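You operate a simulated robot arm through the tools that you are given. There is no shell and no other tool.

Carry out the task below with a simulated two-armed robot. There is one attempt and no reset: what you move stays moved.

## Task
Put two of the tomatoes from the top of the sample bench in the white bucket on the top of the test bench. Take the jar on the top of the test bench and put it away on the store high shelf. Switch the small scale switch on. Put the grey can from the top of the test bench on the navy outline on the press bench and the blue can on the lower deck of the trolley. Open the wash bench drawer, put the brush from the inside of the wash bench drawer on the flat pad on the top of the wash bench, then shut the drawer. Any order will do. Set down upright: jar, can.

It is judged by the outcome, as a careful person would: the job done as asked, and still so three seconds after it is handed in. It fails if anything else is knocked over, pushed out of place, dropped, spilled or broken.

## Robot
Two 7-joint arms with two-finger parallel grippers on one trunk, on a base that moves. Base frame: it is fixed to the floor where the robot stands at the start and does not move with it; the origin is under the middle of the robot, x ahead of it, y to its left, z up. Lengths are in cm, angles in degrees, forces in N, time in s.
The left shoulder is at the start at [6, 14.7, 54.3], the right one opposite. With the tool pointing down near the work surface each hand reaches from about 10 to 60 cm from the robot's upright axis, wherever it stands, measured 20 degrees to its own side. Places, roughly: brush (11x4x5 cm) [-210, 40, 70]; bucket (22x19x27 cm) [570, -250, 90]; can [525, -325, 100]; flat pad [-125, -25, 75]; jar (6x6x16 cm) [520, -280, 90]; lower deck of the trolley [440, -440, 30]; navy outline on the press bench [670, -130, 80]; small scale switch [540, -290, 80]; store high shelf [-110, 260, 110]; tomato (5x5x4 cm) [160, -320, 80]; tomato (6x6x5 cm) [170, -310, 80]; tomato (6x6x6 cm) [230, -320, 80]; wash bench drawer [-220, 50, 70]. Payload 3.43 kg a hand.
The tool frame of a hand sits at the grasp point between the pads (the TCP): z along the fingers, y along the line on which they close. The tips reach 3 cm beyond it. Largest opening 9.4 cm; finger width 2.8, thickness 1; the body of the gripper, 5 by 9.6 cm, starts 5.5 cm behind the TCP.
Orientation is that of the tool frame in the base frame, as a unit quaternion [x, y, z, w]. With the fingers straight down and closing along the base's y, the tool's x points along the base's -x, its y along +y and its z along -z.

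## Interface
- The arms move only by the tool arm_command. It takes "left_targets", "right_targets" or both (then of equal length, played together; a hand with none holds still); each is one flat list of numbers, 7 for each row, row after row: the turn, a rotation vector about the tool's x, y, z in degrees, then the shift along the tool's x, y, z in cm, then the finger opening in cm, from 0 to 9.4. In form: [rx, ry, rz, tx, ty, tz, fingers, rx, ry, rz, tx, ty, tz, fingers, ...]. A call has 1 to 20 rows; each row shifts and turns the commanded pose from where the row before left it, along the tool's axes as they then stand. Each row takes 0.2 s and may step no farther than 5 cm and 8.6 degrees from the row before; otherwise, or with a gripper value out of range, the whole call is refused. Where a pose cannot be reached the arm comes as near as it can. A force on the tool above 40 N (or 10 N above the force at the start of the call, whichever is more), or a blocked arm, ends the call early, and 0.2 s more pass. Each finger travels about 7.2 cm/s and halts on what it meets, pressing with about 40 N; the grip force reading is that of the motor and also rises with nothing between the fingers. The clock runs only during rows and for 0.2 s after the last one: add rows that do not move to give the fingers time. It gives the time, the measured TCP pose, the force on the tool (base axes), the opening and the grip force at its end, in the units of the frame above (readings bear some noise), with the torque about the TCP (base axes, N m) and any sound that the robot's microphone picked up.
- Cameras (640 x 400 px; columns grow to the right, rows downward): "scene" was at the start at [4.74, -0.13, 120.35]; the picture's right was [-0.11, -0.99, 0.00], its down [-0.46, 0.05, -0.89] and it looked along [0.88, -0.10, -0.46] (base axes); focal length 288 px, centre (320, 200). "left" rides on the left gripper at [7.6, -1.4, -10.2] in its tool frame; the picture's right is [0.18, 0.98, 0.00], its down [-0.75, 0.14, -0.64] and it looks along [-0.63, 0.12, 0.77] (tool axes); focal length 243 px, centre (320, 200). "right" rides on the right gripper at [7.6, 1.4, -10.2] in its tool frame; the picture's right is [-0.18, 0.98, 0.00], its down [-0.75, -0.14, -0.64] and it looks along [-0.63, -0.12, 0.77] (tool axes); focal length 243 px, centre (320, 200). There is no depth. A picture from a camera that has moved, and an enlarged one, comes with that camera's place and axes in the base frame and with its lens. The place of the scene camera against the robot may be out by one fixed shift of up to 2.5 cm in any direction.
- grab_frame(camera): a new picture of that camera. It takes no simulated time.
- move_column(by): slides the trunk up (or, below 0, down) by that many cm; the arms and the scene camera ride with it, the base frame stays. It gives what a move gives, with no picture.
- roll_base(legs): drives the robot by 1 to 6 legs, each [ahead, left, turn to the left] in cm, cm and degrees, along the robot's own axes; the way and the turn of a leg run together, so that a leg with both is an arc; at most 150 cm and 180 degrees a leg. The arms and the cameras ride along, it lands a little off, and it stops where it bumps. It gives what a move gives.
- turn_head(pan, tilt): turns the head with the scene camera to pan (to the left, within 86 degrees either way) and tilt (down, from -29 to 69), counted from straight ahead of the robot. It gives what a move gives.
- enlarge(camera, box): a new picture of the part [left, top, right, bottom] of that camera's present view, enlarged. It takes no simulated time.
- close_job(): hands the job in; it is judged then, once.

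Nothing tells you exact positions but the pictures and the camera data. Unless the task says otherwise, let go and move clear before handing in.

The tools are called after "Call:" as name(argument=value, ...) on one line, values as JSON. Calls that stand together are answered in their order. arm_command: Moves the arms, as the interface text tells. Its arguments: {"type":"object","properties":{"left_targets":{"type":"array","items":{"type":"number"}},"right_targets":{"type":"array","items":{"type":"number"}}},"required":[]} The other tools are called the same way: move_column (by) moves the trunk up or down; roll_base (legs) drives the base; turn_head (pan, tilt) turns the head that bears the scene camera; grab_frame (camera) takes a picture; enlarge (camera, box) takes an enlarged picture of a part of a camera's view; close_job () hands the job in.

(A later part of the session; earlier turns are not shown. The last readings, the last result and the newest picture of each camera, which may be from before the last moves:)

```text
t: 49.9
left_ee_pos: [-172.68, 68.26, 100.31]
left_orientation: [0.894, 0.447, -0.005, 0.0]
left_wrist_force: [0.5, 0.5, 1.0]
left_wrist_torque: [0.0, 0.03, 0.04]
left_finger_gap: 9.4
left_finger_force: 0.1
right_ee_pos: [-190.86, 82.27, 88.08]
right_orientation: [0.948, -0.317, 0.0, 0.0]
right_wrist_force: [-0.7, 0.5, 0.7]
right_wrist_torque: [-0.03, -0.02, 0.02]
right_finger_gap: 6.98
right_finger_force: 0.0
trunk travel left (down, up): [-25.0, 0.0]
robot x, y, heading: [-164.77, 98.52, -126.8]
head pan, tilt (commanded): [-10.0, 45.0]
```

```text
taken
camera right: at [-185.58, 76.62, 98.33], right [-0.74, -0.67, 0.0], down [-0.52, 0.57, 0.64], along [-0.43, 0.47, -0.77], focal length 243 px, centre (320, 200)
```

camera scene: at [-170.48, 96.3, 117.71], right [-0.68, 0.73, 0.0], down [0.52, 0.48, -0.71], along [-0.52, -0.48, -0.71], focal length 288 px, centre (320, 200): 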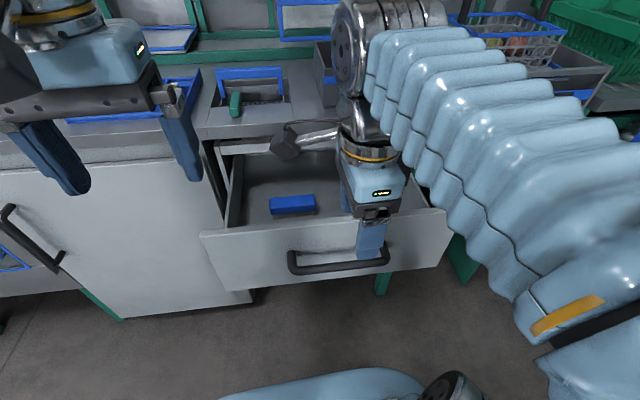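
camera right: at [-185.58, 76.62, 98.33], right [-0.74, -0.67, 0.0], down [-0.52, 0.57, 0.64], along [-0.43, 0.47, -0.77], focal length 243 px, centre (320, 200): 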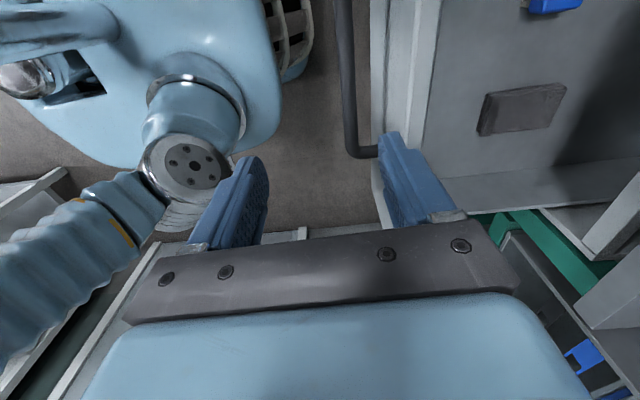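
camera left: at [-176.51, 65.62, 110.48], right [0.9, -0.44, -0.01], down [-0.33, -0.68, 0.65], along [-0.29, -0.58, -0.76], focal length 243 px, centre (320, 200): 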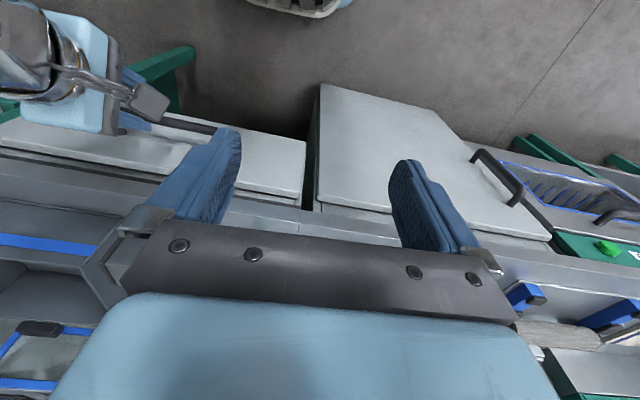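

The hand is free. I move it over the brush at height and check with its camera.

Call:
arm_command(right_targets=[0, 0, 0, 1.6, 4, 0, 7, 0, 0, 0, 1.6, 4, 0, 7, 0, 0, 0, 1.6, 4, 0, 7, 0, 0, 0, 1.6, 4, 0, 7, 0, 0, 0, 1.6, 4, 0, 7])

Call:
grab_frame(camera="right")

Call:
enlarge(camera="scene", box=[200, 60, 440, 270])

```text
t: 51.1
left_ee_pos: [-172.79, 68.34, 100.29]
left_orientation: [0.895, 0.447, -0.005, 0.0]
left_wrist_force: [0.6, -0.7, 0.0]
left_wrist_torque: [-0.03, 0.02, 0.01]
left_finger_gap: 9.4
left_finger_force: 0.1
right_ee_pos: [-196.53, 61.43, 88.15]
right_orientation: [0.949, -0.317, -0.001, 0.001]
right_wrist_force: [-0.4, -0.3, 0.8]
right_wrist_torque: [0.01, 0.03, 0.04]
right_finger_gap: 7.0
right_finger_force: 0.1
trunk travel left (down, up): [-25.0, 0.0]
robot x, y, heading: [-165.35, 98.38, -127.0]
head pan, tilt (commanded): [-10.0, 45.0]
```

```text
taken
camera right: at [-191.25, 55.8, 98.51], right [-0.74, -0.67, 0.0], down [-0.52, 0.57, 0.64], along [-0.43, 0.47, -0.77], focal length 243 px, centre (320, 200)
```

right: 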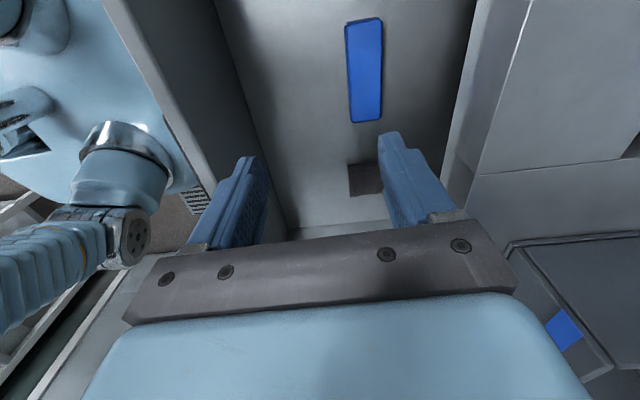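

```text
1.90 times, centred on (320, 165) of scene
camera zoom: at [-170.49, 96.31, 117.71], right [-0.68, 0.73, 0.0], down [0.52, 0.48, -0.71], along [-0.52, -0.48, -0.71], focal length 549 px, centre (320, 267)
```

zoom: 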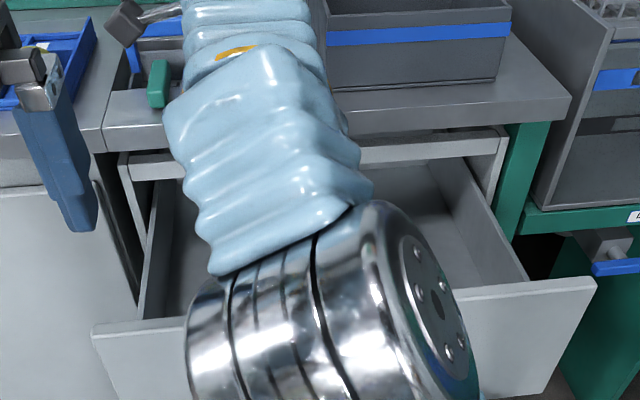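

The brush top centre lies about 5.2 cm further forward of the hand, at z≈67, long axis across the drawer. I centre over it and descend partway, then check.

Call:
arm_command(right_targets=[0, 0, 0, -0.15, 2.6, 0, 7, 0, 0, 0, -0.15, 2.6, 0, 7, 0, 0, 0, 0, 0, 4.3, 7, 0, 0, 0, 0, 0, 4.3, 7, 0, 0, 0, 0, 0, 4.3, 7, 0, 0, 0, 0, 0, 3.5, 7, 0, 0, 0, 0, 0, 0, 7])

Call:
grab_frame(camera="right")

```text
t: 51.9
left_ee_pos: [-172.53, 68.42, 100.34]
left_orientation: [0.895, 0.447, -0.006, 0.0]
left_wrist_force: [0.2, -0.5, 0.1]
left_wrist_torque: [0.0, -0.01, 0.03]
left_finger_gap: 9.38
left_finger_force: 0.1
right_ee_pos: [-199.74, 57.41, 85.94]
right_orientation: [0.949, -0.315, -0.002, 0.011]
right_wrist_force: [8.3, 6.6, 15.8]
right_wrist_torque: [-0.3, 0.37, -0.08]
right_finger_gap: 6.39
right_finger_force: 0.1
trunk travel left (down, up): [-25.0, 0.0]
robot x, y, heading: [-164.99, 98.3, -126.8]
head pan, tilt (commanded): [-10.0, 45.0]
stopped in row 3 (right hand): the force on the tool passed its limit at 75 N (the readings are from after the stop); the commanded pose is now the measured one
```

```text
taken
camera right: at [-194.28, 52.04, 96.3], right [-0.74, -0.68, 0.02], down [-0.51, 0.58, 0.64], along [-0.44, 0.46, -0.77], focal length 243 px, centre (320, 200)
```

right: 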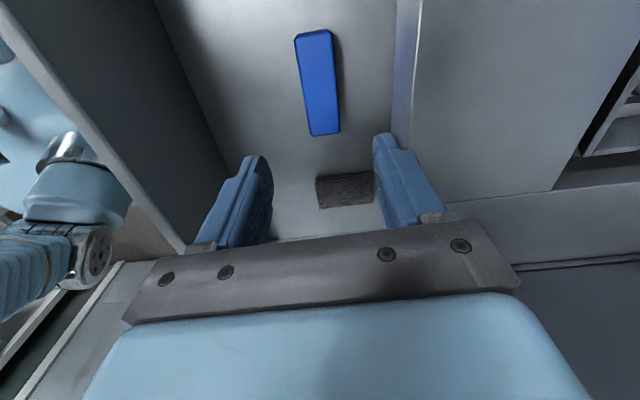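

The forward fingertip met the bench edge: the bench top is at z≈83 and overhangs close to the brush, so the drawer must come out further. I lift, move back over the drawer's front panel and look for a way to grip its rim.

Call:
arm_command(right_targets=[0, 0, 0, 0, 0, -2, 7, 0, 0, 0, 0, -4.25, 0, 6, 0, 0, 0, 0, -4.25, 0, 6, 0, 0, 0, 0, -4.25, 0, 6, 0, 0, 0, 0, -4.25, 0, 6, 0, 0, 0, 0, 0, 0, 6])

Call:
grab_frame(camera="right")

Call:
grab_frame(camera="left")

```text
t: 53.2
left_ee_pos: [-172.65, 68.31, 100.33]
left_orientation: [0.895, 0.446, -0.005, 0.0]
left_wrist_force: [0.8, -0.2, 0.0]
left_wrist_torque: [-0.01, 0.0, 0.03]
left_finger_gap: 9.4
left_finger_force: 0.0
right_ee_pos: [-189.45, 70.83, 87.44]
right_orientation: [0.949, -0.315, -0.002, 0.009]
right_wrist_force: [0.8, -0.4, -0.1]
right_wrist_torque: [-0.02, 0.05, -0.01]
right_finger_gap: 6.0
right_finger_force: 0.0
trunk travel left (down, up): [-25.0, 0.0]
robot x, y, heading: [-165.16, 98.62, -127.0]
head pan, tilt (commanded): [-10.0, 45.0]
```

```text
taken
camera right: at [-184.17, 65.41, 97.68], right [-0.74, -0.68, 0.02], down [-0.51, 0.58, 0.64], along [-0.44, 0.46, -0.77], focal length 243 px, centre (320, 200)
```

right: 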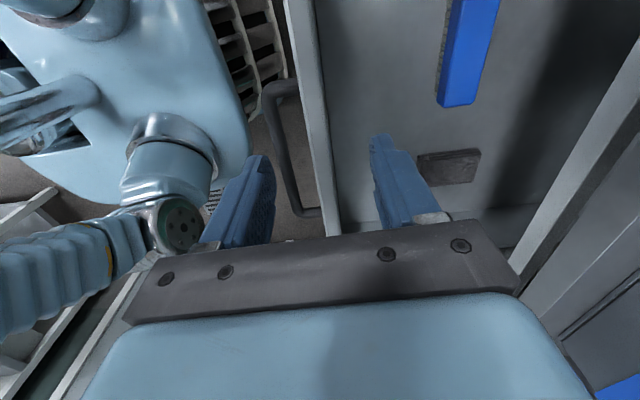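

```text
taken
camera left: at [-169.12, 75.37, 110.46], right [0.9, -0.44, -0.01], down [-0.33, -0.68, 0.65], along [-0.29, -0.58, -0.76], focal length 243 px, centre (320, 200)
```

left: 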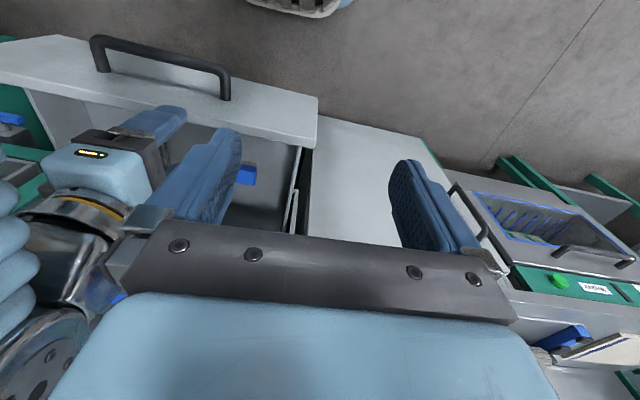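

The panel rim lies right under the gripper. I descend to straddle it with both fingers and close on it.

Call:
arm_command(right_targets=[0, 0, 0, 0, -0.2, 2, 6, 0, 0, 0, 0, -0.2, 2, 6, 0, 0, 0, 0, 0, 2, 6, 0, 0, 0, 0, 0, 2, 6, 0, 0, 0, 0, 0, 0, 6])

Call:
grab_frame(camera="right")

```text
t: 54.5
left_ee_pos: [-172.73, 68.21, 100.27]
left_orientation: [0.895, 0.447, -0.005, 0.0]
left_wrist_force: [-0.4, 0.0, 0.0]
left_wrist_torque: [0.01, -0.02, 0.01]
left_finger_gap: 9.41
left_finger_force: 0.1
right_ee_pos: [-189.36, 70.93, 79.43]
right_orientation: [0.948, -0.317, -0.003, 0.009]
right_wrist_force: [-0.3, 0.4, 1.2]
right_wrist_torque: [0.02, -0.03, 0.0]
right_finger_gap: 5.99
right_finger_force: 0.1
trunk travel left (down, up): [-25.0, 0.0]
robot x, y, heading: [-165.09, 98.56, -126.8]
head pan, tilt (commanded): [-10.0, 45.0]
```

```text
taken
camera right: at [-184.01, 65.53, 89.66], right [-0.74, -0.68, 0.02], down [-0.51, 0.58, 0.64], along [-0.44, 0.46, -0.77], focal length 243 px, centre (320, 200)
```

right: 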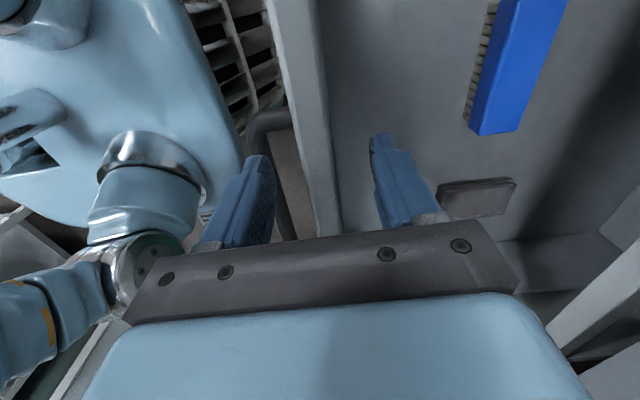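

The rim is still at fingertip level, so I go 3 cm lower, then close on it.

Call:
arm_command(right_targets=[0, 0, 0, 0, -0.1, 1.5, 6, 0, 0, 0, 0, -0.1, 1.5, 6, 0, 0, 0, 0, 0, 0, 3, 0, 0, 0, 0, 0, 0, 0, 0, 0, 0, 0, 0, 0, 0, 0, 0, 0, 0, 0, 0, 0])

Call:
grab_frame(camera="right")

```text
t: 55.9
left_ee_pos: [-172.69, 68.29, 100.25]
left_orientation: [0.894, 0.448, -0.005, 0.0]
left_wrist_force: [-0.5, 0.0, 0.3]
left_wrist_torque: [-0.01, -0.02, 0.01]
left_finger_gap: 9.37
left_finger_force: 0.0
right_ee_pos: [-189.52, 71.06, 76.32]
right_orientation: [0.948, -0.317, -0.002, 0.009]
right_wrist_force: [2.4, -0.4, 0.6]
right_wrist_torque: [1.08, -0.83, -1.09]
right_finger_gap: 2.35
right_finger_force: 45.2
trunk travel left (down, up): [-25.0, 0.0]
robot x, y, heading: [-164.82, 98.49, -126.9]
head pan, tilt (commanded): [-10.0, 45.0]
```

```text
taken
camera right: at [-184.06, 65.68, 86.66], right [-0.74, -0.67, 0.02], down [-0.51, 0.58, 0.64], along [-0.44, 0.46, -0.77], focal length 243 px, centre (320, 200)
```

right: 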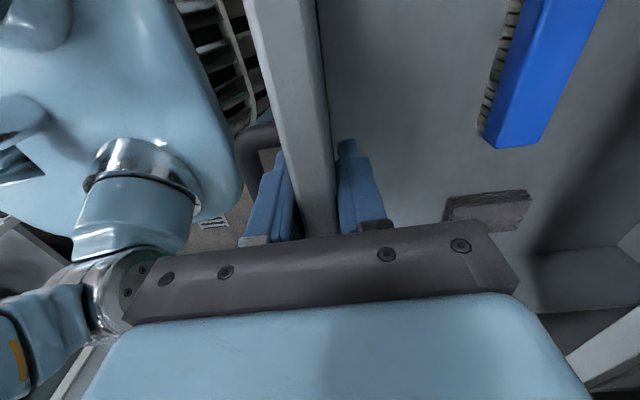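

Gripped on the rim. I pull the drawer another 8 cm toward me.

Call:
arm_command(right_targets=[0, 0, 0, 0, -1, 0, 0, 0, 0, 0, 0, -1.4, 0, 0, 0, 0, 0, 0, -1.4, 0, 0, 0, 0, 0, 0, -1.4, 0, 0, 0, 0, 0, 0, -1.4, 0, 0, 0, 0, 0, 0, -1.4, 0, 0, 0, 0, 0, 0, 0, 0, 0])

Call:
grab_frame(camera="scene")

```text
t: 56.5
left_ee_pos: [-172.48, 68.29, 100.28]
left_orientation: [0.895, 0.446, -0.005, 0.0]
left_wrist_force: [-0.2, 1.2, 0.0]
left_wrist_torque: [-0.01, 0.03, 0.05]
left_finger_gap: 9.41
left_finger_force: 0.0
right_ee_pos: [-190.34, 72.55, 75.65]
right_orientation: [0.938, -0.347, 0.0, 0.001]
right_wrist_force: [12.0, -9.6, 14.5]
right_wrist_torque: [0.2, -1.04, 1.15]
right_finger_gap: 2.26
right_finger_force: 44.9
trunk travel left (down, up): [-25.0, 0.0]
robot x, y, heading: [-164.74, 98.32, -126.7]
head pan, tilt (commanded): [-10.0, 45.0]
stopped in row 3 (right hand): the force on the tool passed its limit at 76 N (the readings are from after the stop); the commanded pose is now the measured one
```

```text
taken
camera scene: at [-170.31, 96.22, 117.72], right [-0.68, 0.73, 0.0], down [0.52, 0.48, -0.71], along [-0.52, -0.48, -0.71], focal length 288 px, centre (320, 200)
```

scene: 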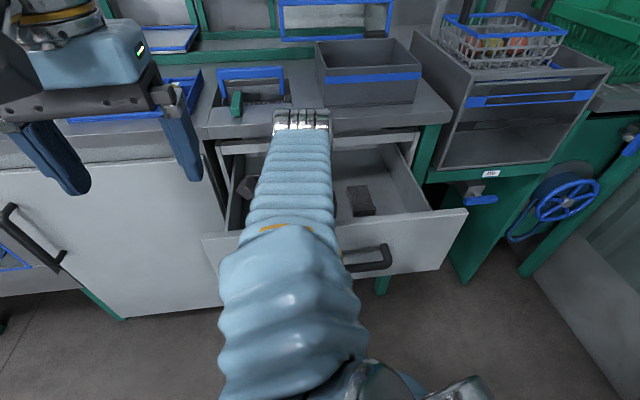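

The drawer resisted sharply, so it is likely at its stop (about 24 cm out). I will release the rim, rise, and instead tilt the gripper 15° back so it clears the bench edge when picking the brush.

Call:
arm_command(right_targets=[0, 0, 0, 0, 0, 0, 5, 0, 0, 0, 0, 0, 0, 6, 0, 0, 0, 0, 0, -3, 6, 0, 0, 0, 0, 0, -4, 6, 0, 0, -2, 0, 0, -4, 7, -5, 0, 0, 0, 0, 0, 7, -5, 0, 0, 0, 0, 0, 7, -5, 0, 0, 0, 0, 0, 7])

Call:
grab_frame(camera="scene")

Call:
grab_frame(camera="right")

```text
t: 58.4
left_ee_pos: [-172.68, 68.19, 100.41]
left_orientation: [0.894, 0.448, -0.004, 0.0]
left_wrist_force: [0.7, 0.0, -0.3]
left_wrist_torque: [-0.05, 0.03, -0.02]
left_finger_gap: 9.39
left_finger_force: 0.0
right_ee_pos: [-196.11, 73.33, 84.98]
right_orientation: [0.913, -0.397, -0.03, 0.095]
right_wrist_force: [-0.4, 0.1, -0.2]
right_wrist_torque: [0.01, 0.0, 0.0]
right_finger_gap: 6.99
right_finger_force: 0.1
trunk travel left (down, up): [-25.0, 0.0]
robot x, y, heading: [-165.09, 98.12, -126.9]
head pan, tilt (commanded): [-10.0, 45.0]
stopped in row 8 (right hand): the arm was blocked; the commanded pose is now the measured one
```

```text
taken
camera scene: at [-170.45, 96.26, 117.71], right [-0.68, 0.73, 0.0], down [0.52, 0.48, -0.71], along [-0.52, -0.48, -0.71], focal length 288 px, centre (320, 200)
```

scene: 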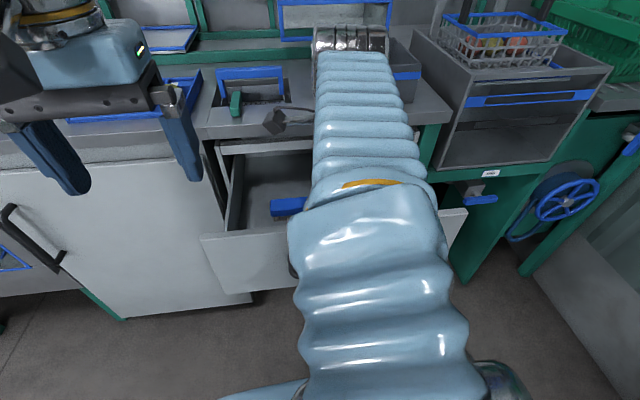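

```text
taken
camera right: at [-190.61, 68.59, 95.61], right [-0.83, -0.52, 0.19], down [-0.33, 0.74, 0.59], along [-0.45, 0.42, -0.79], focal length 243 px, centre (320, 200)
```

right: 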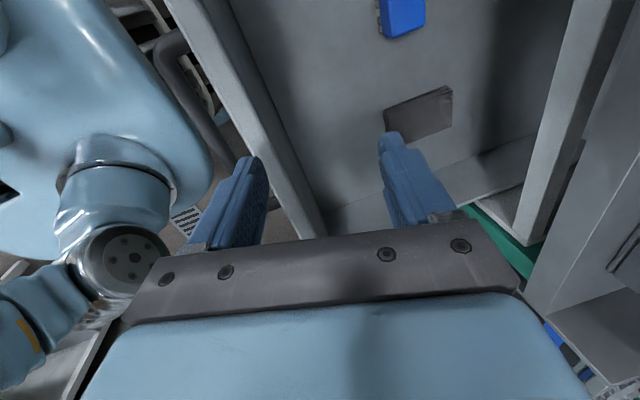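

The right arm got blocked with its elbow folded across my front. I lift the hand and move it outward to the right to free the elbow.

Call:
arm_command(right_targets=[5, 0, -4, -1, 0, -3, 7, 5, 0, -4, -1, 0, -3, 7, 0, 0, -2, -1, 0, -3, 7, 0, 0, 0, -2, 0, -3, 7, 0, 0, 0, -2, 0, -3, 7])

Call:
grab_frame(camera="scene")

```text
t: 59.6
left_ee_pos: [-172.73, 68.32, 100.07]
left_orientation: [0.894, 0.447, -0.005, 0.001]
left_wrist_force: [0.4, -0.5, -0.1]
left_wrist_torque: [-0.06, -0.02, 0.04]
left_finger_gap: 9.4
left_finger_force: 0.1
right_ee_pos: [-200.61, 78.59, 100.07]
right_orientation: [0.949, -0.316, -0.003, 0.014]
right_wrist_force: [0.0, 0.3, 0.5]
right_wrist_torque: [0.0, 0.01, -0.03]
right_finger_gap: 7.02
right_finger_force: 0.0
trunk travel left (down, up): [-25.0, 0.0]
robot x, y, heading: [-165.05, 98.61, -127.0]
head pan, tilt (commanded): [-10.0, 45.0]
```

```text
taken
camera scene: at [-170.46, 96.27, 117.71], right [-0.68, 0.73, 0.0], down [0.52, 0.48, -0.71], along [-0.52, -0.48, -0.71], focal length 288 px, centre (320, 200)
```

scene: 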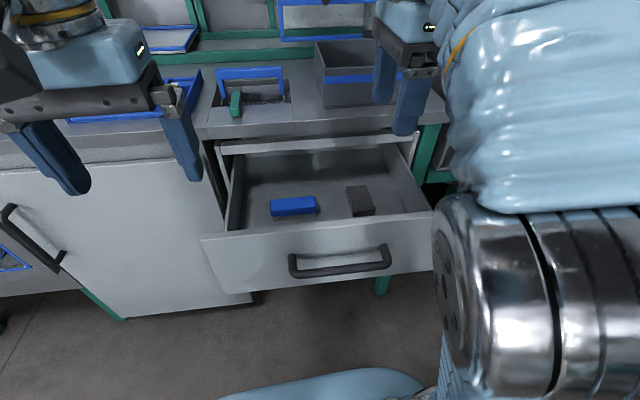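

The arm is free again and the brush hasn't moved; triangulation puts its top centre at (-199.3, 57.0, 67.4). I shift the base 9 cm left so the brush sits in front of the right hand.

Call:
roll_base(legs=[[0, 9, 0]])

```text
t: 60.7
left_ee_pos: [-165.51, 63.04, 100.26]
left_orientation: [0.895, 0.447, -0.004, 0.001]
left_wrist_force: [0.1, -0.4, -0.2]
left_wrist_torque: [0.01, 0.0, 0.03]
left_finger_gap: 9.41
left_finger_force: 0.1
right_ee_pos: [-193.51, 73.35, 99.96]
right_orientation: [0.949, -0.316, -0.003, 0.014]
right_wrist_force: [0.3, -0.2, 0.3]
right_wrist_torque: [0.03, -0.01, -0.02]
right_finger_gap: 7.02
right_finger_force: 0.0
trunk travel left (down, up): [-25.0, 0.0]
robot x, y, heading: [-158.01, 93.32, -127.1]
head pan, tilt (commanded): [-10.0, 45.0]
```

Call:
arm_command(right_targets=[-6.6, 0, 0, 2.5, 0, 0, 6.4, -6.6, 0, 0, 2.6, 0, 0, 6.4, 0, 0, 0, 0, 1.86, 3.5, 6.4, 0, 0, 0, 0, 1.86, 3.5, 6.4, 0, 0, 0, 0, 1.86, 3.5, 6.4, 0, 0, 0, 0, 1.86, 3.5, 6.4, 0, 0, 0, 0, 0, 0, 6.4])

Call:
grab_frame(camera="right")

Call:
grab_frame(camera="scene")

```text
t: 62.3
left_ee_pos: [-165.5, 62.94, 100.46]
left_orientation: [0.894, 0.448, -0.004, -0.001]
left_wrist_force: [-0.7, -0.2, 0.1]
left_wrist_torque: [0.01, -0.01, 0.0]
left_finger_gap: 9.41
left_finger_force: 0.1
right_ee_pos: [-195.69, 61.63, 88.44]
right_orientation: [0.941, -0.313, -0.04, 0.123]
right_wrist_force: [0.8, -0.4, 0.3]
right_wrist_torque: [-0.02, 0.0, 0.03]
right_finger_gap: 6.4
right_finger_force: 0.2
trunk travel left (down, up): [-25.0, 0.0]
robot x, y, heading: [-157.86, 93.37, -126.9]
head pan, tilt (commanded): [-10.0, 45.0]
```

```text
taken
camera right: at [-188.9, 58.16, 98.66], right [-0.72, -0.65, 0.25], down [-0.43, 0.69, 0.58], along [-0.55, 0.31, -0.77], focal length 243 px, centre (320, 200)
```

right: 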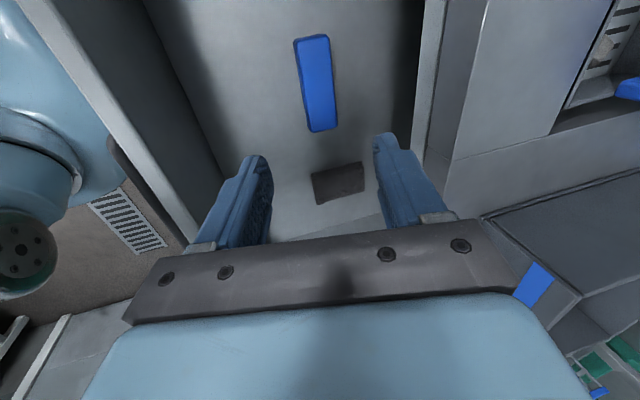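

```text
taken
camera scene: at [-163.38, 90.93, 117.71], right [-0.68, 0.73, 0.0], down [0.52, 0.48, -0.71], along [-0.52, -0.48, -0.71], focal length 288 px, centre (320, 200)
```

scene: 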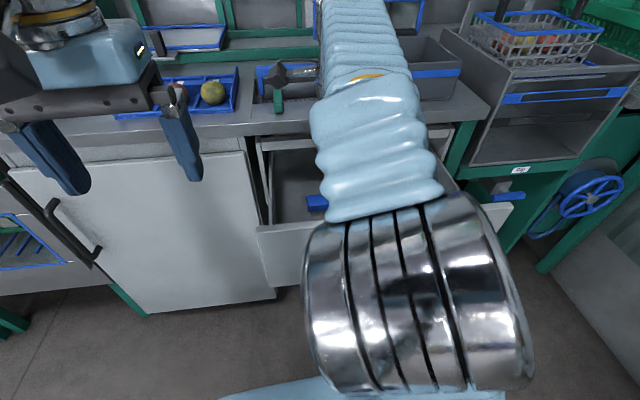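

The brush is within a centimetre of the approach line, rotated about 2.5°. I correct and descend most of the way along the tilted axis.

Call:
arm_command(right_targets=[0, 0, 2.5, -0.5, -0.7, 0, 6.4, 0, 0, 0, 0, 0, 4.2, 6.4, 0, 0, 0, 0, 0, 4.2, 6.4, 0, 0, 0, 0, 0, 4.2, 6.4, 0, 0, 0, 0, 0, 4.2, 6.4, 0, 0, 0, 0, 0, 0, 6.4])

Call:
grab_frame(camera="right")

```text
t: 63.7
left_ee_pos: [-165.48, 62.9, 100.38]
left_orientation: [0.894, 0.448, -0.005, 0.0]
left_wrist_force: [1.0, 0.0, -0.7]
left_wrist_torque: [-0.02, -0.01, 0.02]
left_finger_gap: 9.42
left_finger_force: 0.0
right_ee_pos: [-198.29, 58.87, 72.0]
right_orientation: [0.934, -0.333, -0.037, 0.124]
right_wrist_force: [-0.6, -0.4, 0.3]
right_wrist_torque: [-0.02, 0.02, 0.04]
right_finger_gap: 6.39
right_finger_force: 0.0
trunk travel left (down, up): [-25.0, 0.0]
robot x, y, heading: [-157.69, 92.87, -127.1]
head pan, tilt (commanded): [-10.0, 45.0]
```

```text
taken
camera right: at [-191.78, 55.26, 82.41], right [-0.75, -0.62, 0.25], down [-0.4, 0.71, 0.58], along [-0.53, 0.33, -0.78], focal length 243 px, centre (320, 200)
```

right: 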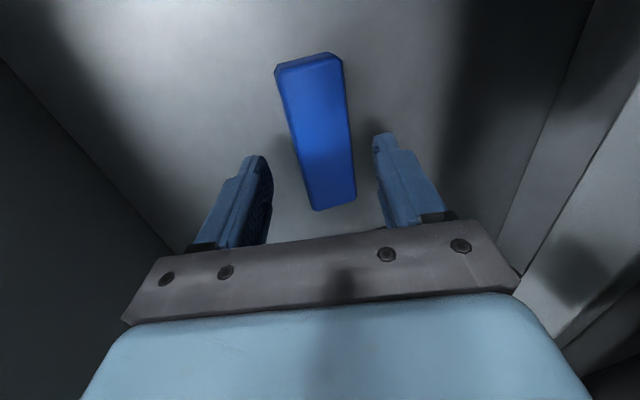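

Well aligned. I descend the final 4.3 cm and close on the brush.

Call:
arm_command(right_targets=[0, 0, 0, 0, 0.2, 2.2, 6.4, 0, 0, 0, 0, 0, 2.1, 6.4, 0, 0, 0, 0, 0, 0, 4, 0, 0, 0, 0, 0, 0, 0, 0, 0, 0, 0, 0, 0, 0, 0, 0, 0, 0, 0, 0, 0, 0, 0, 0, 0, 0, 0, 0])

Call:
grab_frame(camera="right")

```text
t: 65.3
left_ee_pos: [-165.61, 63.02, 100.33]
left_orientation: [0.894, 0.448, -0.005, 0.0]
left_wrist_force: [0.2, 0.3, 0.2]
left_wrist_torque: [-0.02, 0.01, -0.03]
left_finger_gap: 9.41
left_finger_force: 0.1
right_ee_pos: [-198.95, 58.06, 67.9]
right_orientation: [0.934, -0.334, -0.038, 0.123]
right_wrist_force: [-0.5, -0.5, 4.6]
right_wrist_torque: [0.07, 0.01, 0.05]
right_finger_gap: 4.13
right_finger_force: 40.4
trunk travel left (down, up): [-25.0, 0.0]
robot x, y, heading: [-157.83, 93.41, -126.9]
head pan, tilt (commanded): [-10.0, 45.0]
```

```text
taken
camera right: at [-192.44, 54.36, 78.31], right [-0.75, -0.62, 0.25], down [-0.4, 0.71, 0.58], along [-0.53, 0.33, -0.78], focal length 243 px, centre (320, 200)
```

right: 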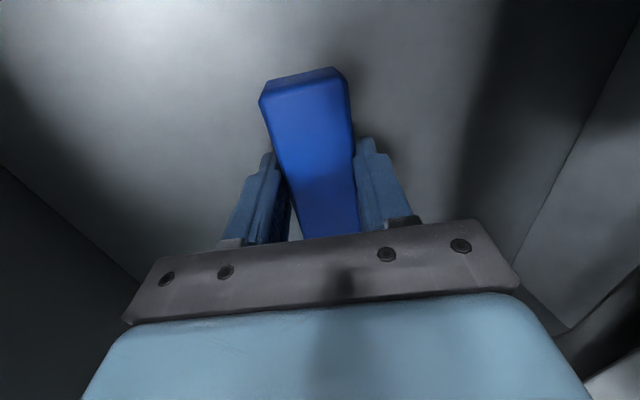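

The brush is gripped (gap 4.1 cm). I lift it back out along the same line and straighten the hand.

Call:
arm_command(right_targets=[0, 0, 0, 0, 0, -3, 0, 0, 0, 0, 0, 0, -4, 0, 0, 0, 0, 0, 0, -4, 0, 0, 0, 0, 0, 0, -4, 0, 0, 0, 0, 0, 0, -4, 0, 0, 0, 0, 0, 0, -4, 0, 0, 0, 0, 0, 0, -4, 0, 5, 0, 0, 0, 0, 0, 0, 5, 0, 0, 0, 0, 0, 0, 5, 0, 0, 0, 0, 0, 0, 0, 0, 0, 0, 0, 0, 0])

Call:
grab_frame(camera="right")

Call:
grab_frame(camera="scene")

```text
t: 67.7
left_ee_pos: [-165.61, 63.05, 100.35]
left_orientation: [0.894, 0.448, -0.005, 0.0]
left_wrist_force: [1.2, -0.2, -0.2]
left_wrist_torque: [0.01, 0.01, -0.01]
left_finger_gap: 9.4
left_finger_force: 0.2
right_ee_pos: [-195.09, 63.46, 93.91]
right_orientation: [0.942, -0.336, 0.007, 0.0]
right_wrist_force: [-0.1, -0.2, -0.6]
right_wrist_torque: [-0.04, 0.03, 0.0]
right_finger_gap: 4.1
right_finger_force: 39.7
trunk travel left (down, up): [-25.0, 0.0]
robot x, y, heading: [-157.76, 93.29, -126.9]
head pan, tilt (commanded): [-10.0, 45.0]
```

```text
taken
camera right: at [-190.19, 57.78, 104.31], right [-0.76, -0.65, -0.01], down [-0.5, 0.59, 0.63], along [-0.4, 0.49, -0.77], focal length 243 px, centre (320, 200)
```

right: 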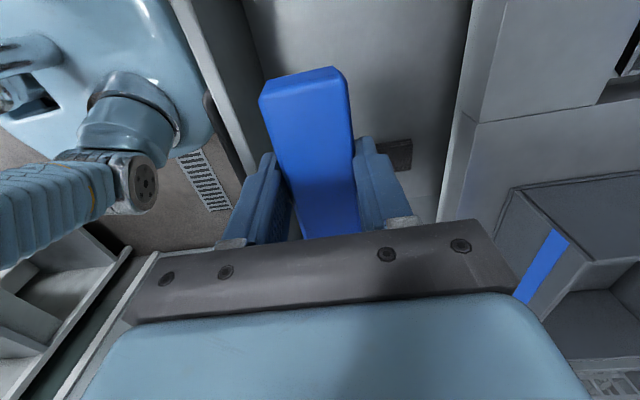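

```text
taken
camera scene: at [-163.39, 90.93, 117.71], right [-0.68, 0.73, 0.0], down [0.52, 0.48, -0.71], along [-0.52, -0.48, -0.71], focal length 288 px, centre (320, 200)
```

scene: 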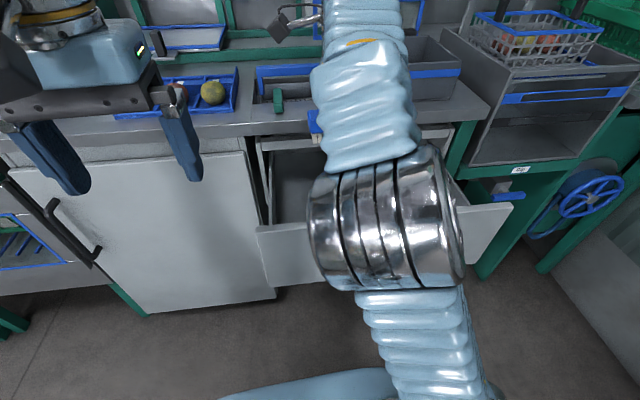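

The brush is safely held. I bring the right hand back and higher, then slide the base right so the left hand can push the drawer shut by its handle.

Call:
arm_command(right_targets=[0, 0, 0, 0, -3, -1.5, 0, 0, 0, 0, 0, -3, -1.5, 0, 0, 0, 0, 0, -3, -1.5, 0, 0, 0, 0, -0.5, -3, -1.5, 0, 0, 0, 0, -0.5, -2, 0, 0])

Call:
roll_base(legs=[[0, -20, -1]])

Call:
grab_frame(camera="scene")

Call:
grab_frame(camera="left")

```text
t: 68.9
left_ee_pos: [-165.62, 63.02, 100.42]
left_orientation: [0.894, 0.447, -0.005, 0.001]
left_wrist_force: [0.1, 0.1, -0.5]
left_wrist_torque: [0.02, -0.01, 0.02]
left_finger_gap: 9.4
left_finger_force: 0.1
right_ee_pos: [-187.12, 75.14, 100.15]
right_orientation: [0.942, -0.336, 0.006, 0.0]
right_wrist_force: [0.7, 0.5, -0.6]
right_wrist_torque: [-0.01, -0.08, 0.02]
right_finger_gap: 4.11
right_finger_force: 40.0
trunk travel left (down, up): [-25.0, 0.0]
robot x, y, heading: [-157.93, 93.38, -126.9]
head pan, tilt (commanded): [-10.0, 45.0]
```

```text
t: 70.5
left_ee_pos: [-181.6, 75.11, 100.33]
left_orientation: [0.898, 0.44, -0.005, -0.001]
left_wrist_force: [0.3, 0.7, 0.5]
left_wrist_torque: [0.02, -0.03, 0.02]
left_finger_gap: 9.37
left_finger_force: 0.0
right_ee_pos: [-203.0, 87.59, 100.08]
right_orientation: [0.939, -0.345, 0.007, 0.001]
right_wrist_force: [0.4, -0.1, -1.4]
right_wrist_torque: [-0.02, -0.02, -0.01]
right_finger_gap: 4.13
right_finger_force: 40.2
trunk travel left (down, up): [-25.0, 0.0]
robot x, y, heading: [-173.62, 104.87, -127.9]
head pan, tilt (commanded): [-10.0, 45.0]
```

```text
taken
camera scene: at [-179.06, 102.96, 117.71], right [-0.67, 0.74, 0.0], down [0.52, 0.47, -0.71], along [-0.52, -0.47, -0.71], focal length 288 px, centre (320, 200)
```

scene: 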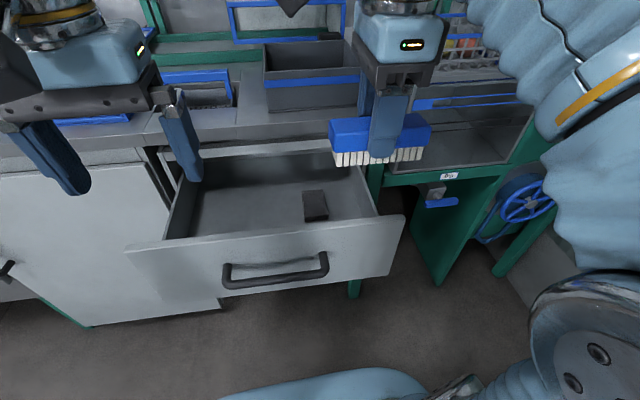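

```text
taken
camera left: at [-178.04, 82.03, 110.46], right [0.89, -0.46, -0.01], down [-0.35, -0.68, 0.65], along [-0.3, -0.57, -0.76], focal length 243 px, centre (320, 200)
```

left: 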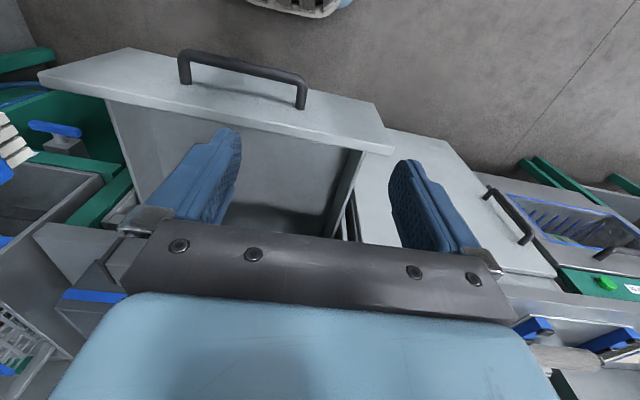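

The handle is straight ahead at 31 cm. I lower the left hand, fingers closed, just in front of the handle bar.

Call:
arm_command(left_targets=[0, 0, 0, 0.4, -1.1, 4.8, 0, 0, 0, 0, 0.4, -1.1, 4.8, 0, 0, 0, 0, 0.3, -1.1, 4.8, 0, 0, 0, 0, 0.3, -1.1, 4.8, 0, 0, 0, 0, 0.3, -1.1, 4.8, 0, 0, 0, 0, 0, -1.1, 4.8, 0, 0, 0, 0, 0, 0, 0, 0])

Call:
grab_frame(camera="left")

Call:
grab_frame(camera="scene")

```text
t: 72.1
left_ee_pos: [-185.94, 80.07, 71.66]
left_orientation: [0.898, 0.439, -0.005, -0.001]
left_wrist_force: [-0.2, -1.2, 0.6]
left_wrist_torque: [0.06, 0.01, -0.01]
left_finger_gap: 0.0
left_finger_force: 32.4
right_ee_pos: [-203.1, 87.5, 100.07]
right_orientation: [0.939, -0.344, 0.006, -0.001]
right_wrist_force: [-0.6, -0.7, -1.0]
right_wrist_torque: [0.02, 0.01, -0.02]
right_finger_gap: 4.08
right_finger_force: 40.0
trunk travel left (down, up): [-25.0, 0.0]
robot x, y, heading: [-173.75, 105.04, -127.8]
head pan, tilt (commanded): [-10.0, 45.0]
```

```text
taken
camera left: at [-182.29, 87.18, 81.74], right [0.89, -0.46, -0.01], down [-0.34, -0.68, 0.65], along [-0.3, -0.57, -0.76], focal length 243 px, centre (320, 200)
```

left: 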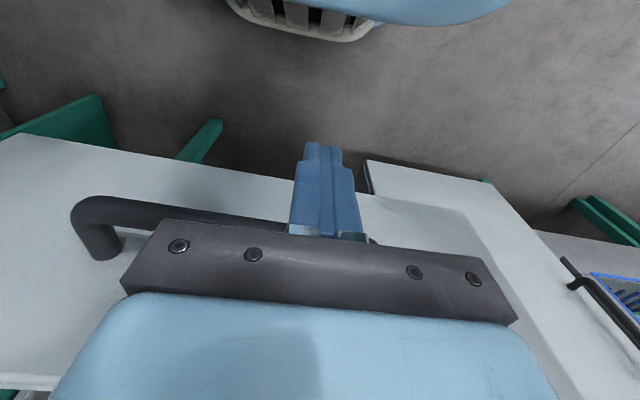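

```text
taken
camera scene: at [-179.08, 102.92, 117.71], right [-0.67, 0.74, 0.0], down [0.52, 0.47, -0.71], along [-0.52, -0.47, -0.71], focal length 288 px, centre (320, 200)
```

scene: 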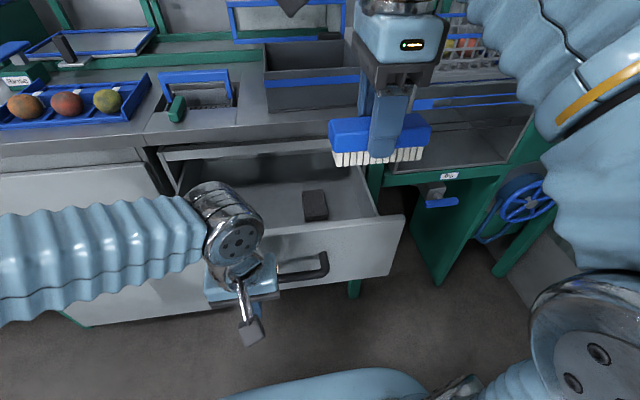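

The closed fingers hang just in front of the bar near its left part. I push forward to shut the drawer.

Call:
arm_command(left_targets=[0, 0, 0, -1.5, 0, 0, 0, 0, 0, 0, -1.5, 0, 0, 0, 0, 0, 0, -1.8, 0, 0, 0, 0, 0, 0, -1.8, 0, 0, 0, 0, 0, 0, -1.8, 0, 0, 0, 0, 0, 0, -1.8, 0, 0, 0, 0, 0, 0, -1.8, 0, 0, 0, 0, 0, 0, -1.8, 0, 0, 0, 0, 0, 0, -1.8, 0, 0, 0, 0, 0, 0, -1.8, 0, 0, 0, 0, 0, 0, -1.8, 0, 0, 0, 0, 0, 0, -1.8, 0, 0, 0])

Call:
grab_frame(camera="scene")

```text
t: 74.7
left_ee_pos: [-199.11, 63.58, 71.73]
left_orientation: [0.898, 0.44, -0.006, 0.0]
left_wrist_force: [1.1, -1.0, 0.7]
left_wrist_torque: [-0.02, 0.0, -0.01]
left_finger_gap: 0.02
left_finger_force: 33.2
right_ee_pos: [-203.1, 87.52, 100.03]
right_orientation: [0.939, -0.344, 0.006, 0.001]
right_wrist_force: [-0.2, -0.2, -1.1]
right_wrist_torque: [-0.04, -0.01, 0.0]
right_finger_gap: 4.12
right_finger_force: 39.8
trunk travel left (down, up): [-25.0, 0.0]
robot x, y, heading: [-173.78, 105.19, -127.9]
head pan, tilt (commanded): [-10.0, 45.0]
```

```text
taken
camera scene: at [-179.07, 102.96, 117.71], right [-0.67, 0.74, 0.0], down [0.52, 0.47, -0.71], along [-0.52, -0.47, -0.71], focal length 288 px, centre (320, 200)
```

scene: 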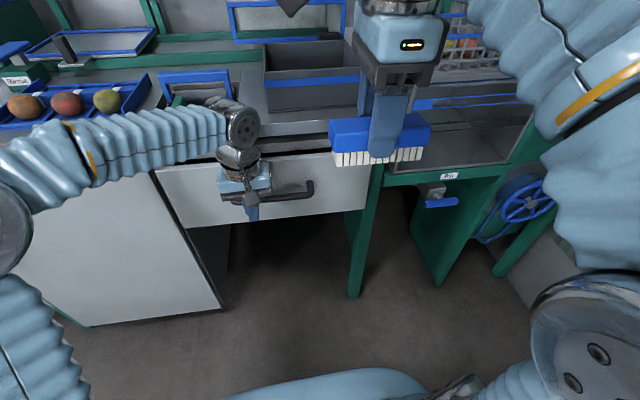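

Nearly shut. I keep pushing in smaller steps until it stops.

Call:
arm_command(left_targets=[0, 0, 0, -1, 0, 0, 0, 0, 0, 0, -1, 0, 0, 0, 0, 0, 0, -1, 0, 0, 0, 0, 0, 0, -1, 0, 0, 0, 0, 0, 0, -1, 0, 0, 0, 0, 0, 0, -1, 0, 0, 0])

Call:
grab_frame(camera="scene")

```text
t: 75.7
left_ee_pos: [-201.02, 61.26, 71.82]
left_orientation: [0.9, 0.437, 0.004, -0.001]
left_wrist_force: [12.8, 11.1, 6.3]
left_wrist_torque: [-0.07, 0.16, -0.13]
left_finger_gap: 0.01
left_finger_force: 33.2
right_ee_pos: [-202.9, 87.63, 100.14]
right_orientation: [0.94, -0.342, 0.008, 0.0]
right_wrist_force: [0.2, -0.6, -0.1]
right_wrist_torque: [-0.02, -0.01, -0.03]
right_finger_gap: 4.09
right_finger_force: 40.4
trunk travel left (down, up): [-25.0, 0.0]
robot x, y, heading: [-173.01, 105.48, -127.9]
head pan, tilt (commanded): [-10.0, 45.0]
stopped in row 5 (left hand): the force on the tool passed its limit at 55 N (the readings are from after the stop); the commanded pose is now the measured one
```

```text
taken
camera scene: at [-178.91, 103.11, 117.74], right [-0.67, 0.74, 0.0], down [0.52, 0.47, -0.71], along [-0.53, -0.48, -0.71], focal length 288 px, centre (320, 200)
```

scene: 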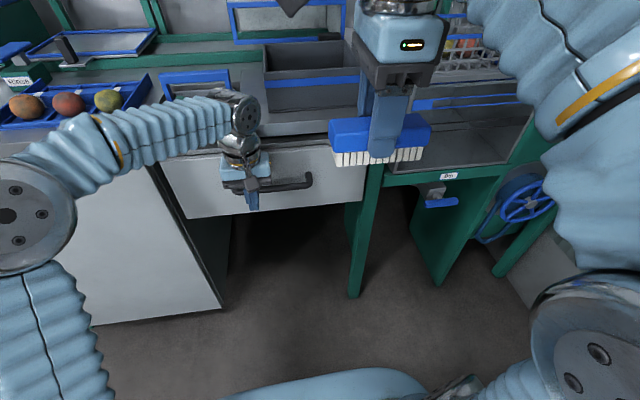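

Call:
enlarge(camera="scene", box=[150, 90, 390, 240])

```text
2.67 times, centred on (270, 165) of scene
camera zoom: at [-178.91, 103.11, 117.74], right [-0.67, 0.74, 0.0], down [0.52, 0.47, -0.71], along [-0.53, -0.48, -0.71], focal length 769 px, centre (453, 293)
```

zoom: 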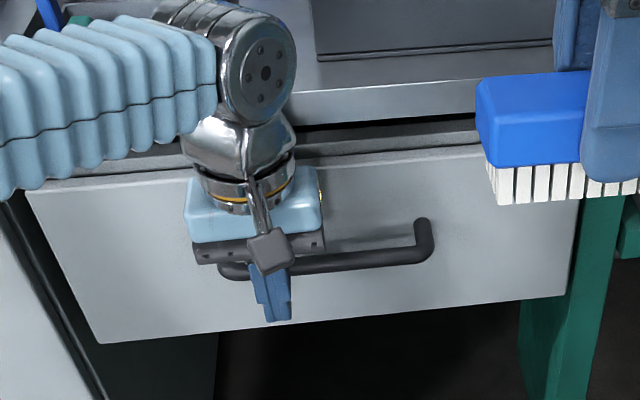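

Call:
arm_command(left_targets=[0, 0, 0, -0.6, 0, 0, 0, 0, 0, 0, -0.6, 0, 0, 0, 0, 0, 0, -0.6, 0, 0, 0])

```text
t: 76.1
left_ee_pos: [-201.0, 61.02, 71.7]
left_orientation: [0.9, 0.436, 0.008, -0.003]
left_wrist_force: [12.6, 10.0, 7.3]
left_wrist_torque: [-0.1, 0.14, -0.18]
left_finger_gap: 0.0
left_finger_force: 33.0
right_ee_pos: [-202.83, 87.53, 100.13]
right_orientation: [0.939, -0.343, 0.007, 0.0]
right_wrist_force: [-0.4, 1.6, -0.5]
right_wrist_torque: [-0.03, 0.01, -0.01]
right_finger_gap: 4.1
right_finger_force: 39.6
trunk travel left (down, up): [-25.0, 0.0]
robot x, y, heading: [-173.67, 105.52, -127.5]
head pan, tilt (commanded): [-10.0, 45.0]
stopped in row 1 (left hand): the force on the tool passed its limit at 46 N (the readings are from after the stop); the commanded pose is now the measured one
```

It is firmly against its stop: shut. I retract the left hand straight back, then up to its rest height.

Call:
arm_command(left_targets=[0, 0, 0, 2, 0, 0, 0, 0, 0, 0, 4, 0, 0, 0, 0, 0, 0, 4, 0, 0, 0, 0, 0, 0, 4, 0, 0, 0, 0, 0, 0, 4, 0, 0, 0, 0, 0, 0, 4, 0, 0, 0, 0, 0, 0, 0.3, 1.1, -4.8, 2, 0, 0, 0, 0.3, 1.1, -4.8, 4, 0, 0, 0, 0.3, 1.1, -4.8, 6, 0, 0, 0, 0, 1.1, -4.8, 8, 0, 0, 0, 0, 1.1, -4.8, 9.4, 0, 0, 0, 0, 1.1, -4.6, 9.4])

Call:
grab_frame(camera="scene")

```text
t: 78.7
left_ee_pos: [-182.35, 74.91, 98.23]
left_orientation: [0.9, 0.436, 0.009, -0.003]
left_wrist_force: [0.2, 0.1, -0.4]
left_wrist_torque: [-0.02, 0.01, 0.0]
left_finger_gap: 9.41
left_finger_force: 0.0
left hand out of reach, approached as far as the arm can: row 12
right_ee_pos: [-203.02, 87.61, 99.98]
right_orientation: [0.939, -0.343, 0.007, 0.0]
right_wrist_force: [-0.2, 0.0, -0.7]
right_wrist_torque: [-0.02, 0.03, -0.02]
right_finger_gap: 4.09
right_finger_force: 40.0
trunk travel left (down, up): [-25.0, 0.0]
robot x, y, heading: [-173.23, 105.32, -127.9]
head pan, tilt (commanded): [-10.0, 45.0]
```

```text
taken
camera scene: at [-179.02, 103.01, 117.71], right [-0.67, 0.74, 0.0], down [0.52, 0.47, -0.71], along [-0.52, -0.47, -0.71], focal length 288 px, centre (320, 200)
```

scene: 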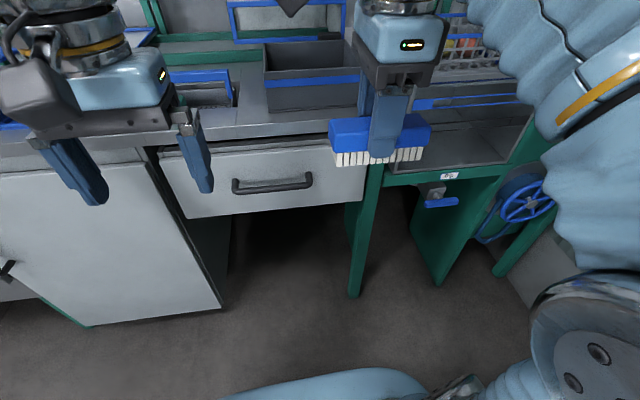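

The drawer is shut with the brush out. I slide left along the bench to find the flat pad.

Call:
roll_base(legs=[[-4, 95, 0]])

Call:
turn_head(pan=10, tilt=35)

Call:
grab_frame(camera="scene")

Call:
grab_frame(camera="left")

```text
t: 83.5
left_ee_pos: [-106.73, 21.03, 98.18]
left_orientation: [0.9, 0.436, 0.009, -0.001]
left_wrist_force: [-0.3, -0.9, -1.0]
left_wrist_torque: [-0.01, -0.02, -0.01]
left_finger_gap: 9.38
left_finger_force: 0.0
right_ee_pos: [-127.45, 33.71, 100.09]
right_orientation: [0.939, -0.344, 0.007, -0.001]
right_wrist_force: [-0.5, 0.3, -0.8]
right_wrist_torque: [0.02, -0.01, 0.02]
right_finger_gap: 4.12
right_finger_force: 40.0
trunk travel left (down, up): [-25.0, 0.0]
robot x, y, heading: [-98.1, 51.53, -127.9]
head pan, tilt (commanded): [-10.0, 45.0]
```

```text
t: 84.4
left_ee_pos: [-106.7, 21.05, 98.23]
left_orientation: [0.9, 0.435, 0.009, -0.003]
left_wrist_force: [0.4, 0.0, 0.3]
left_wrist_torque: [0.01, -0.01, 0.02]
left_finger_gap: 9.42
left_finger_force: 0.0
right_ee_pos: [-127.38, 33.83, 100.03]
right_orientation: [0.939, -0.345, 0.007, 0.0]
right_wrist_force: [-0.2, -0.7, -1.3]
right_wrist_torque: [0.01, -0.02, 0.01]
right_finger_gap: 4.12
right_finger_force: 39.5
trunk travel left (down, up): [-25.0, 0.0]
robot x, y, heading: [-98.1, 51.12, -128.1]
head pan, tilt (commanded): [10.0, 35.0]
```

```text
taken
camera scene: at [-101.51, 46.72, 119.19], right [-0.88, 0.47, 0.0], down [0.27, 0.51, -0.82], along [-0.38, -0.72, -0.57], focal length 288 px, centre (320, 200)
```

scene: 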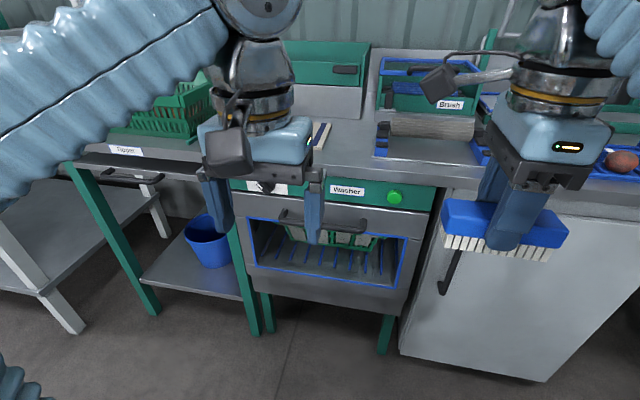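

```text
taken
camera left: at [-103.34, 27.76, 108.52], right [0.88, -0.47, 0.01], down [-0.37, -0.69, 0.63], along [-0.29, -0.56, -0.78], focal length 243 px, centre (320, 200)
```

left: 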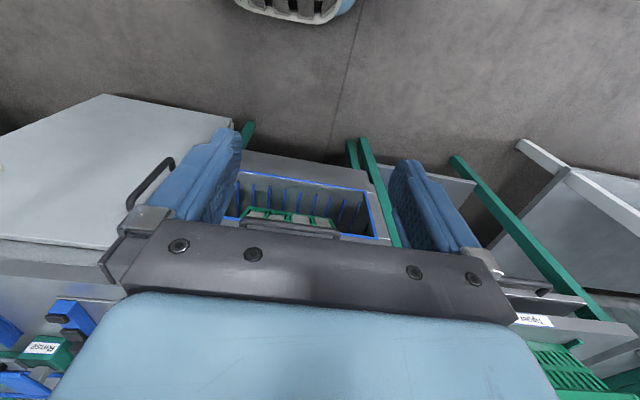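

The beige board with the dark stripe hides behind my left hand. I shift a little further left to see it between the hands.

Call:
roll_base(legs=[[0, 20, 0]])

Call:
turn_head(pan=0, tilt=30)

Call:
grab_frame(camera="scene")

Call:
grab_frame(camera="right")

```text
t: 86.0
left_ee_pos: [-90.84, 8.53, 98.2]
left_orientation: [0.9, 0.435, 0.009, -0.003]
left_wrist_force: [-0.1, -0.8, 0.4]
left_wrist_torque: [-0.01, -0.01, 0.02]
left_finger_gap: 9.41
left_finger_force: 0.0
right_ee_pos: [-111.5, 21.15, 99.86]
right_orientation: [0.938, -0.346, 0.007, 0.0]
right_wrist_force: [0.3, 0.8, -1.1]
right_wrist_torque: [0.0, -0.04, 0.02]
right_finger_gap: 4.11
right_finger_force: 40.4
trunk travel left (down, up): [-25.0, 0.0]
robot x, y, heading: [-81.69, 38.58, -127.8]
head pan, tilt (commanded): [10.0, 35.0]
```

```text
t: 86.7
left_ee_pos: [-90.75, 8.4, 98.23]
left_orientation: [0.9, 0.435, 0.009, -0.003]
left_wrist_force: [0.3, -1.1, 1.0]
left_wrist_torque: [-0.04, 0.0, -0.01]
left_finger_gap: 9.41
left_finger_force: 0.0
right_ee_pos: [-111.42, 21.23, 100.05]
right_orientation: [0.939, -0.345, 0.008, 0.0]
right_wrist_force: [0.1, -0.1, -0.5]
right_wrist_torque: [-0.02, -0.01, 0.01]
right_finger_gap: 4.08
right_finger_force: 39.9
trunk travel left (down, up): [-25.0, 0.0]
robot x, y, heading: [-82.14, 39.12, -128.1]
head pan, tilt (commanded): [0.0, 30.0]
```

```text
taken
camera scene: at [-86.92, 34.83, 119.97], right [-0.79, 0.62, 0.0], down [0.31, 0.39, -0.87], along [-0.53, -0.68, -0.5], focal length 288 px, centre (320, 200)
```

scene: 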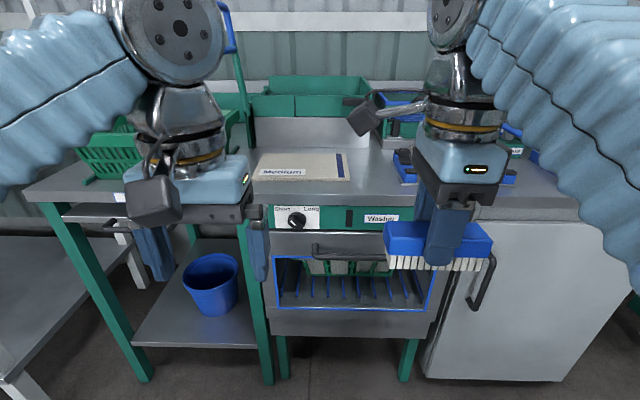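

```text
taken
camera right: at [-106.67, 15.41, 110.42], right [-0.78, -0.63, -0.01], down [-0.49, 0.6, 0.63], along [-0.39, 0.49, -0.77], focal length 243 px, centre (320, 200)
```

right: 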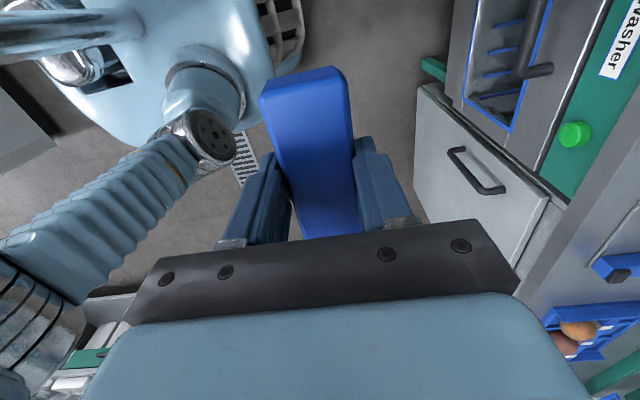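

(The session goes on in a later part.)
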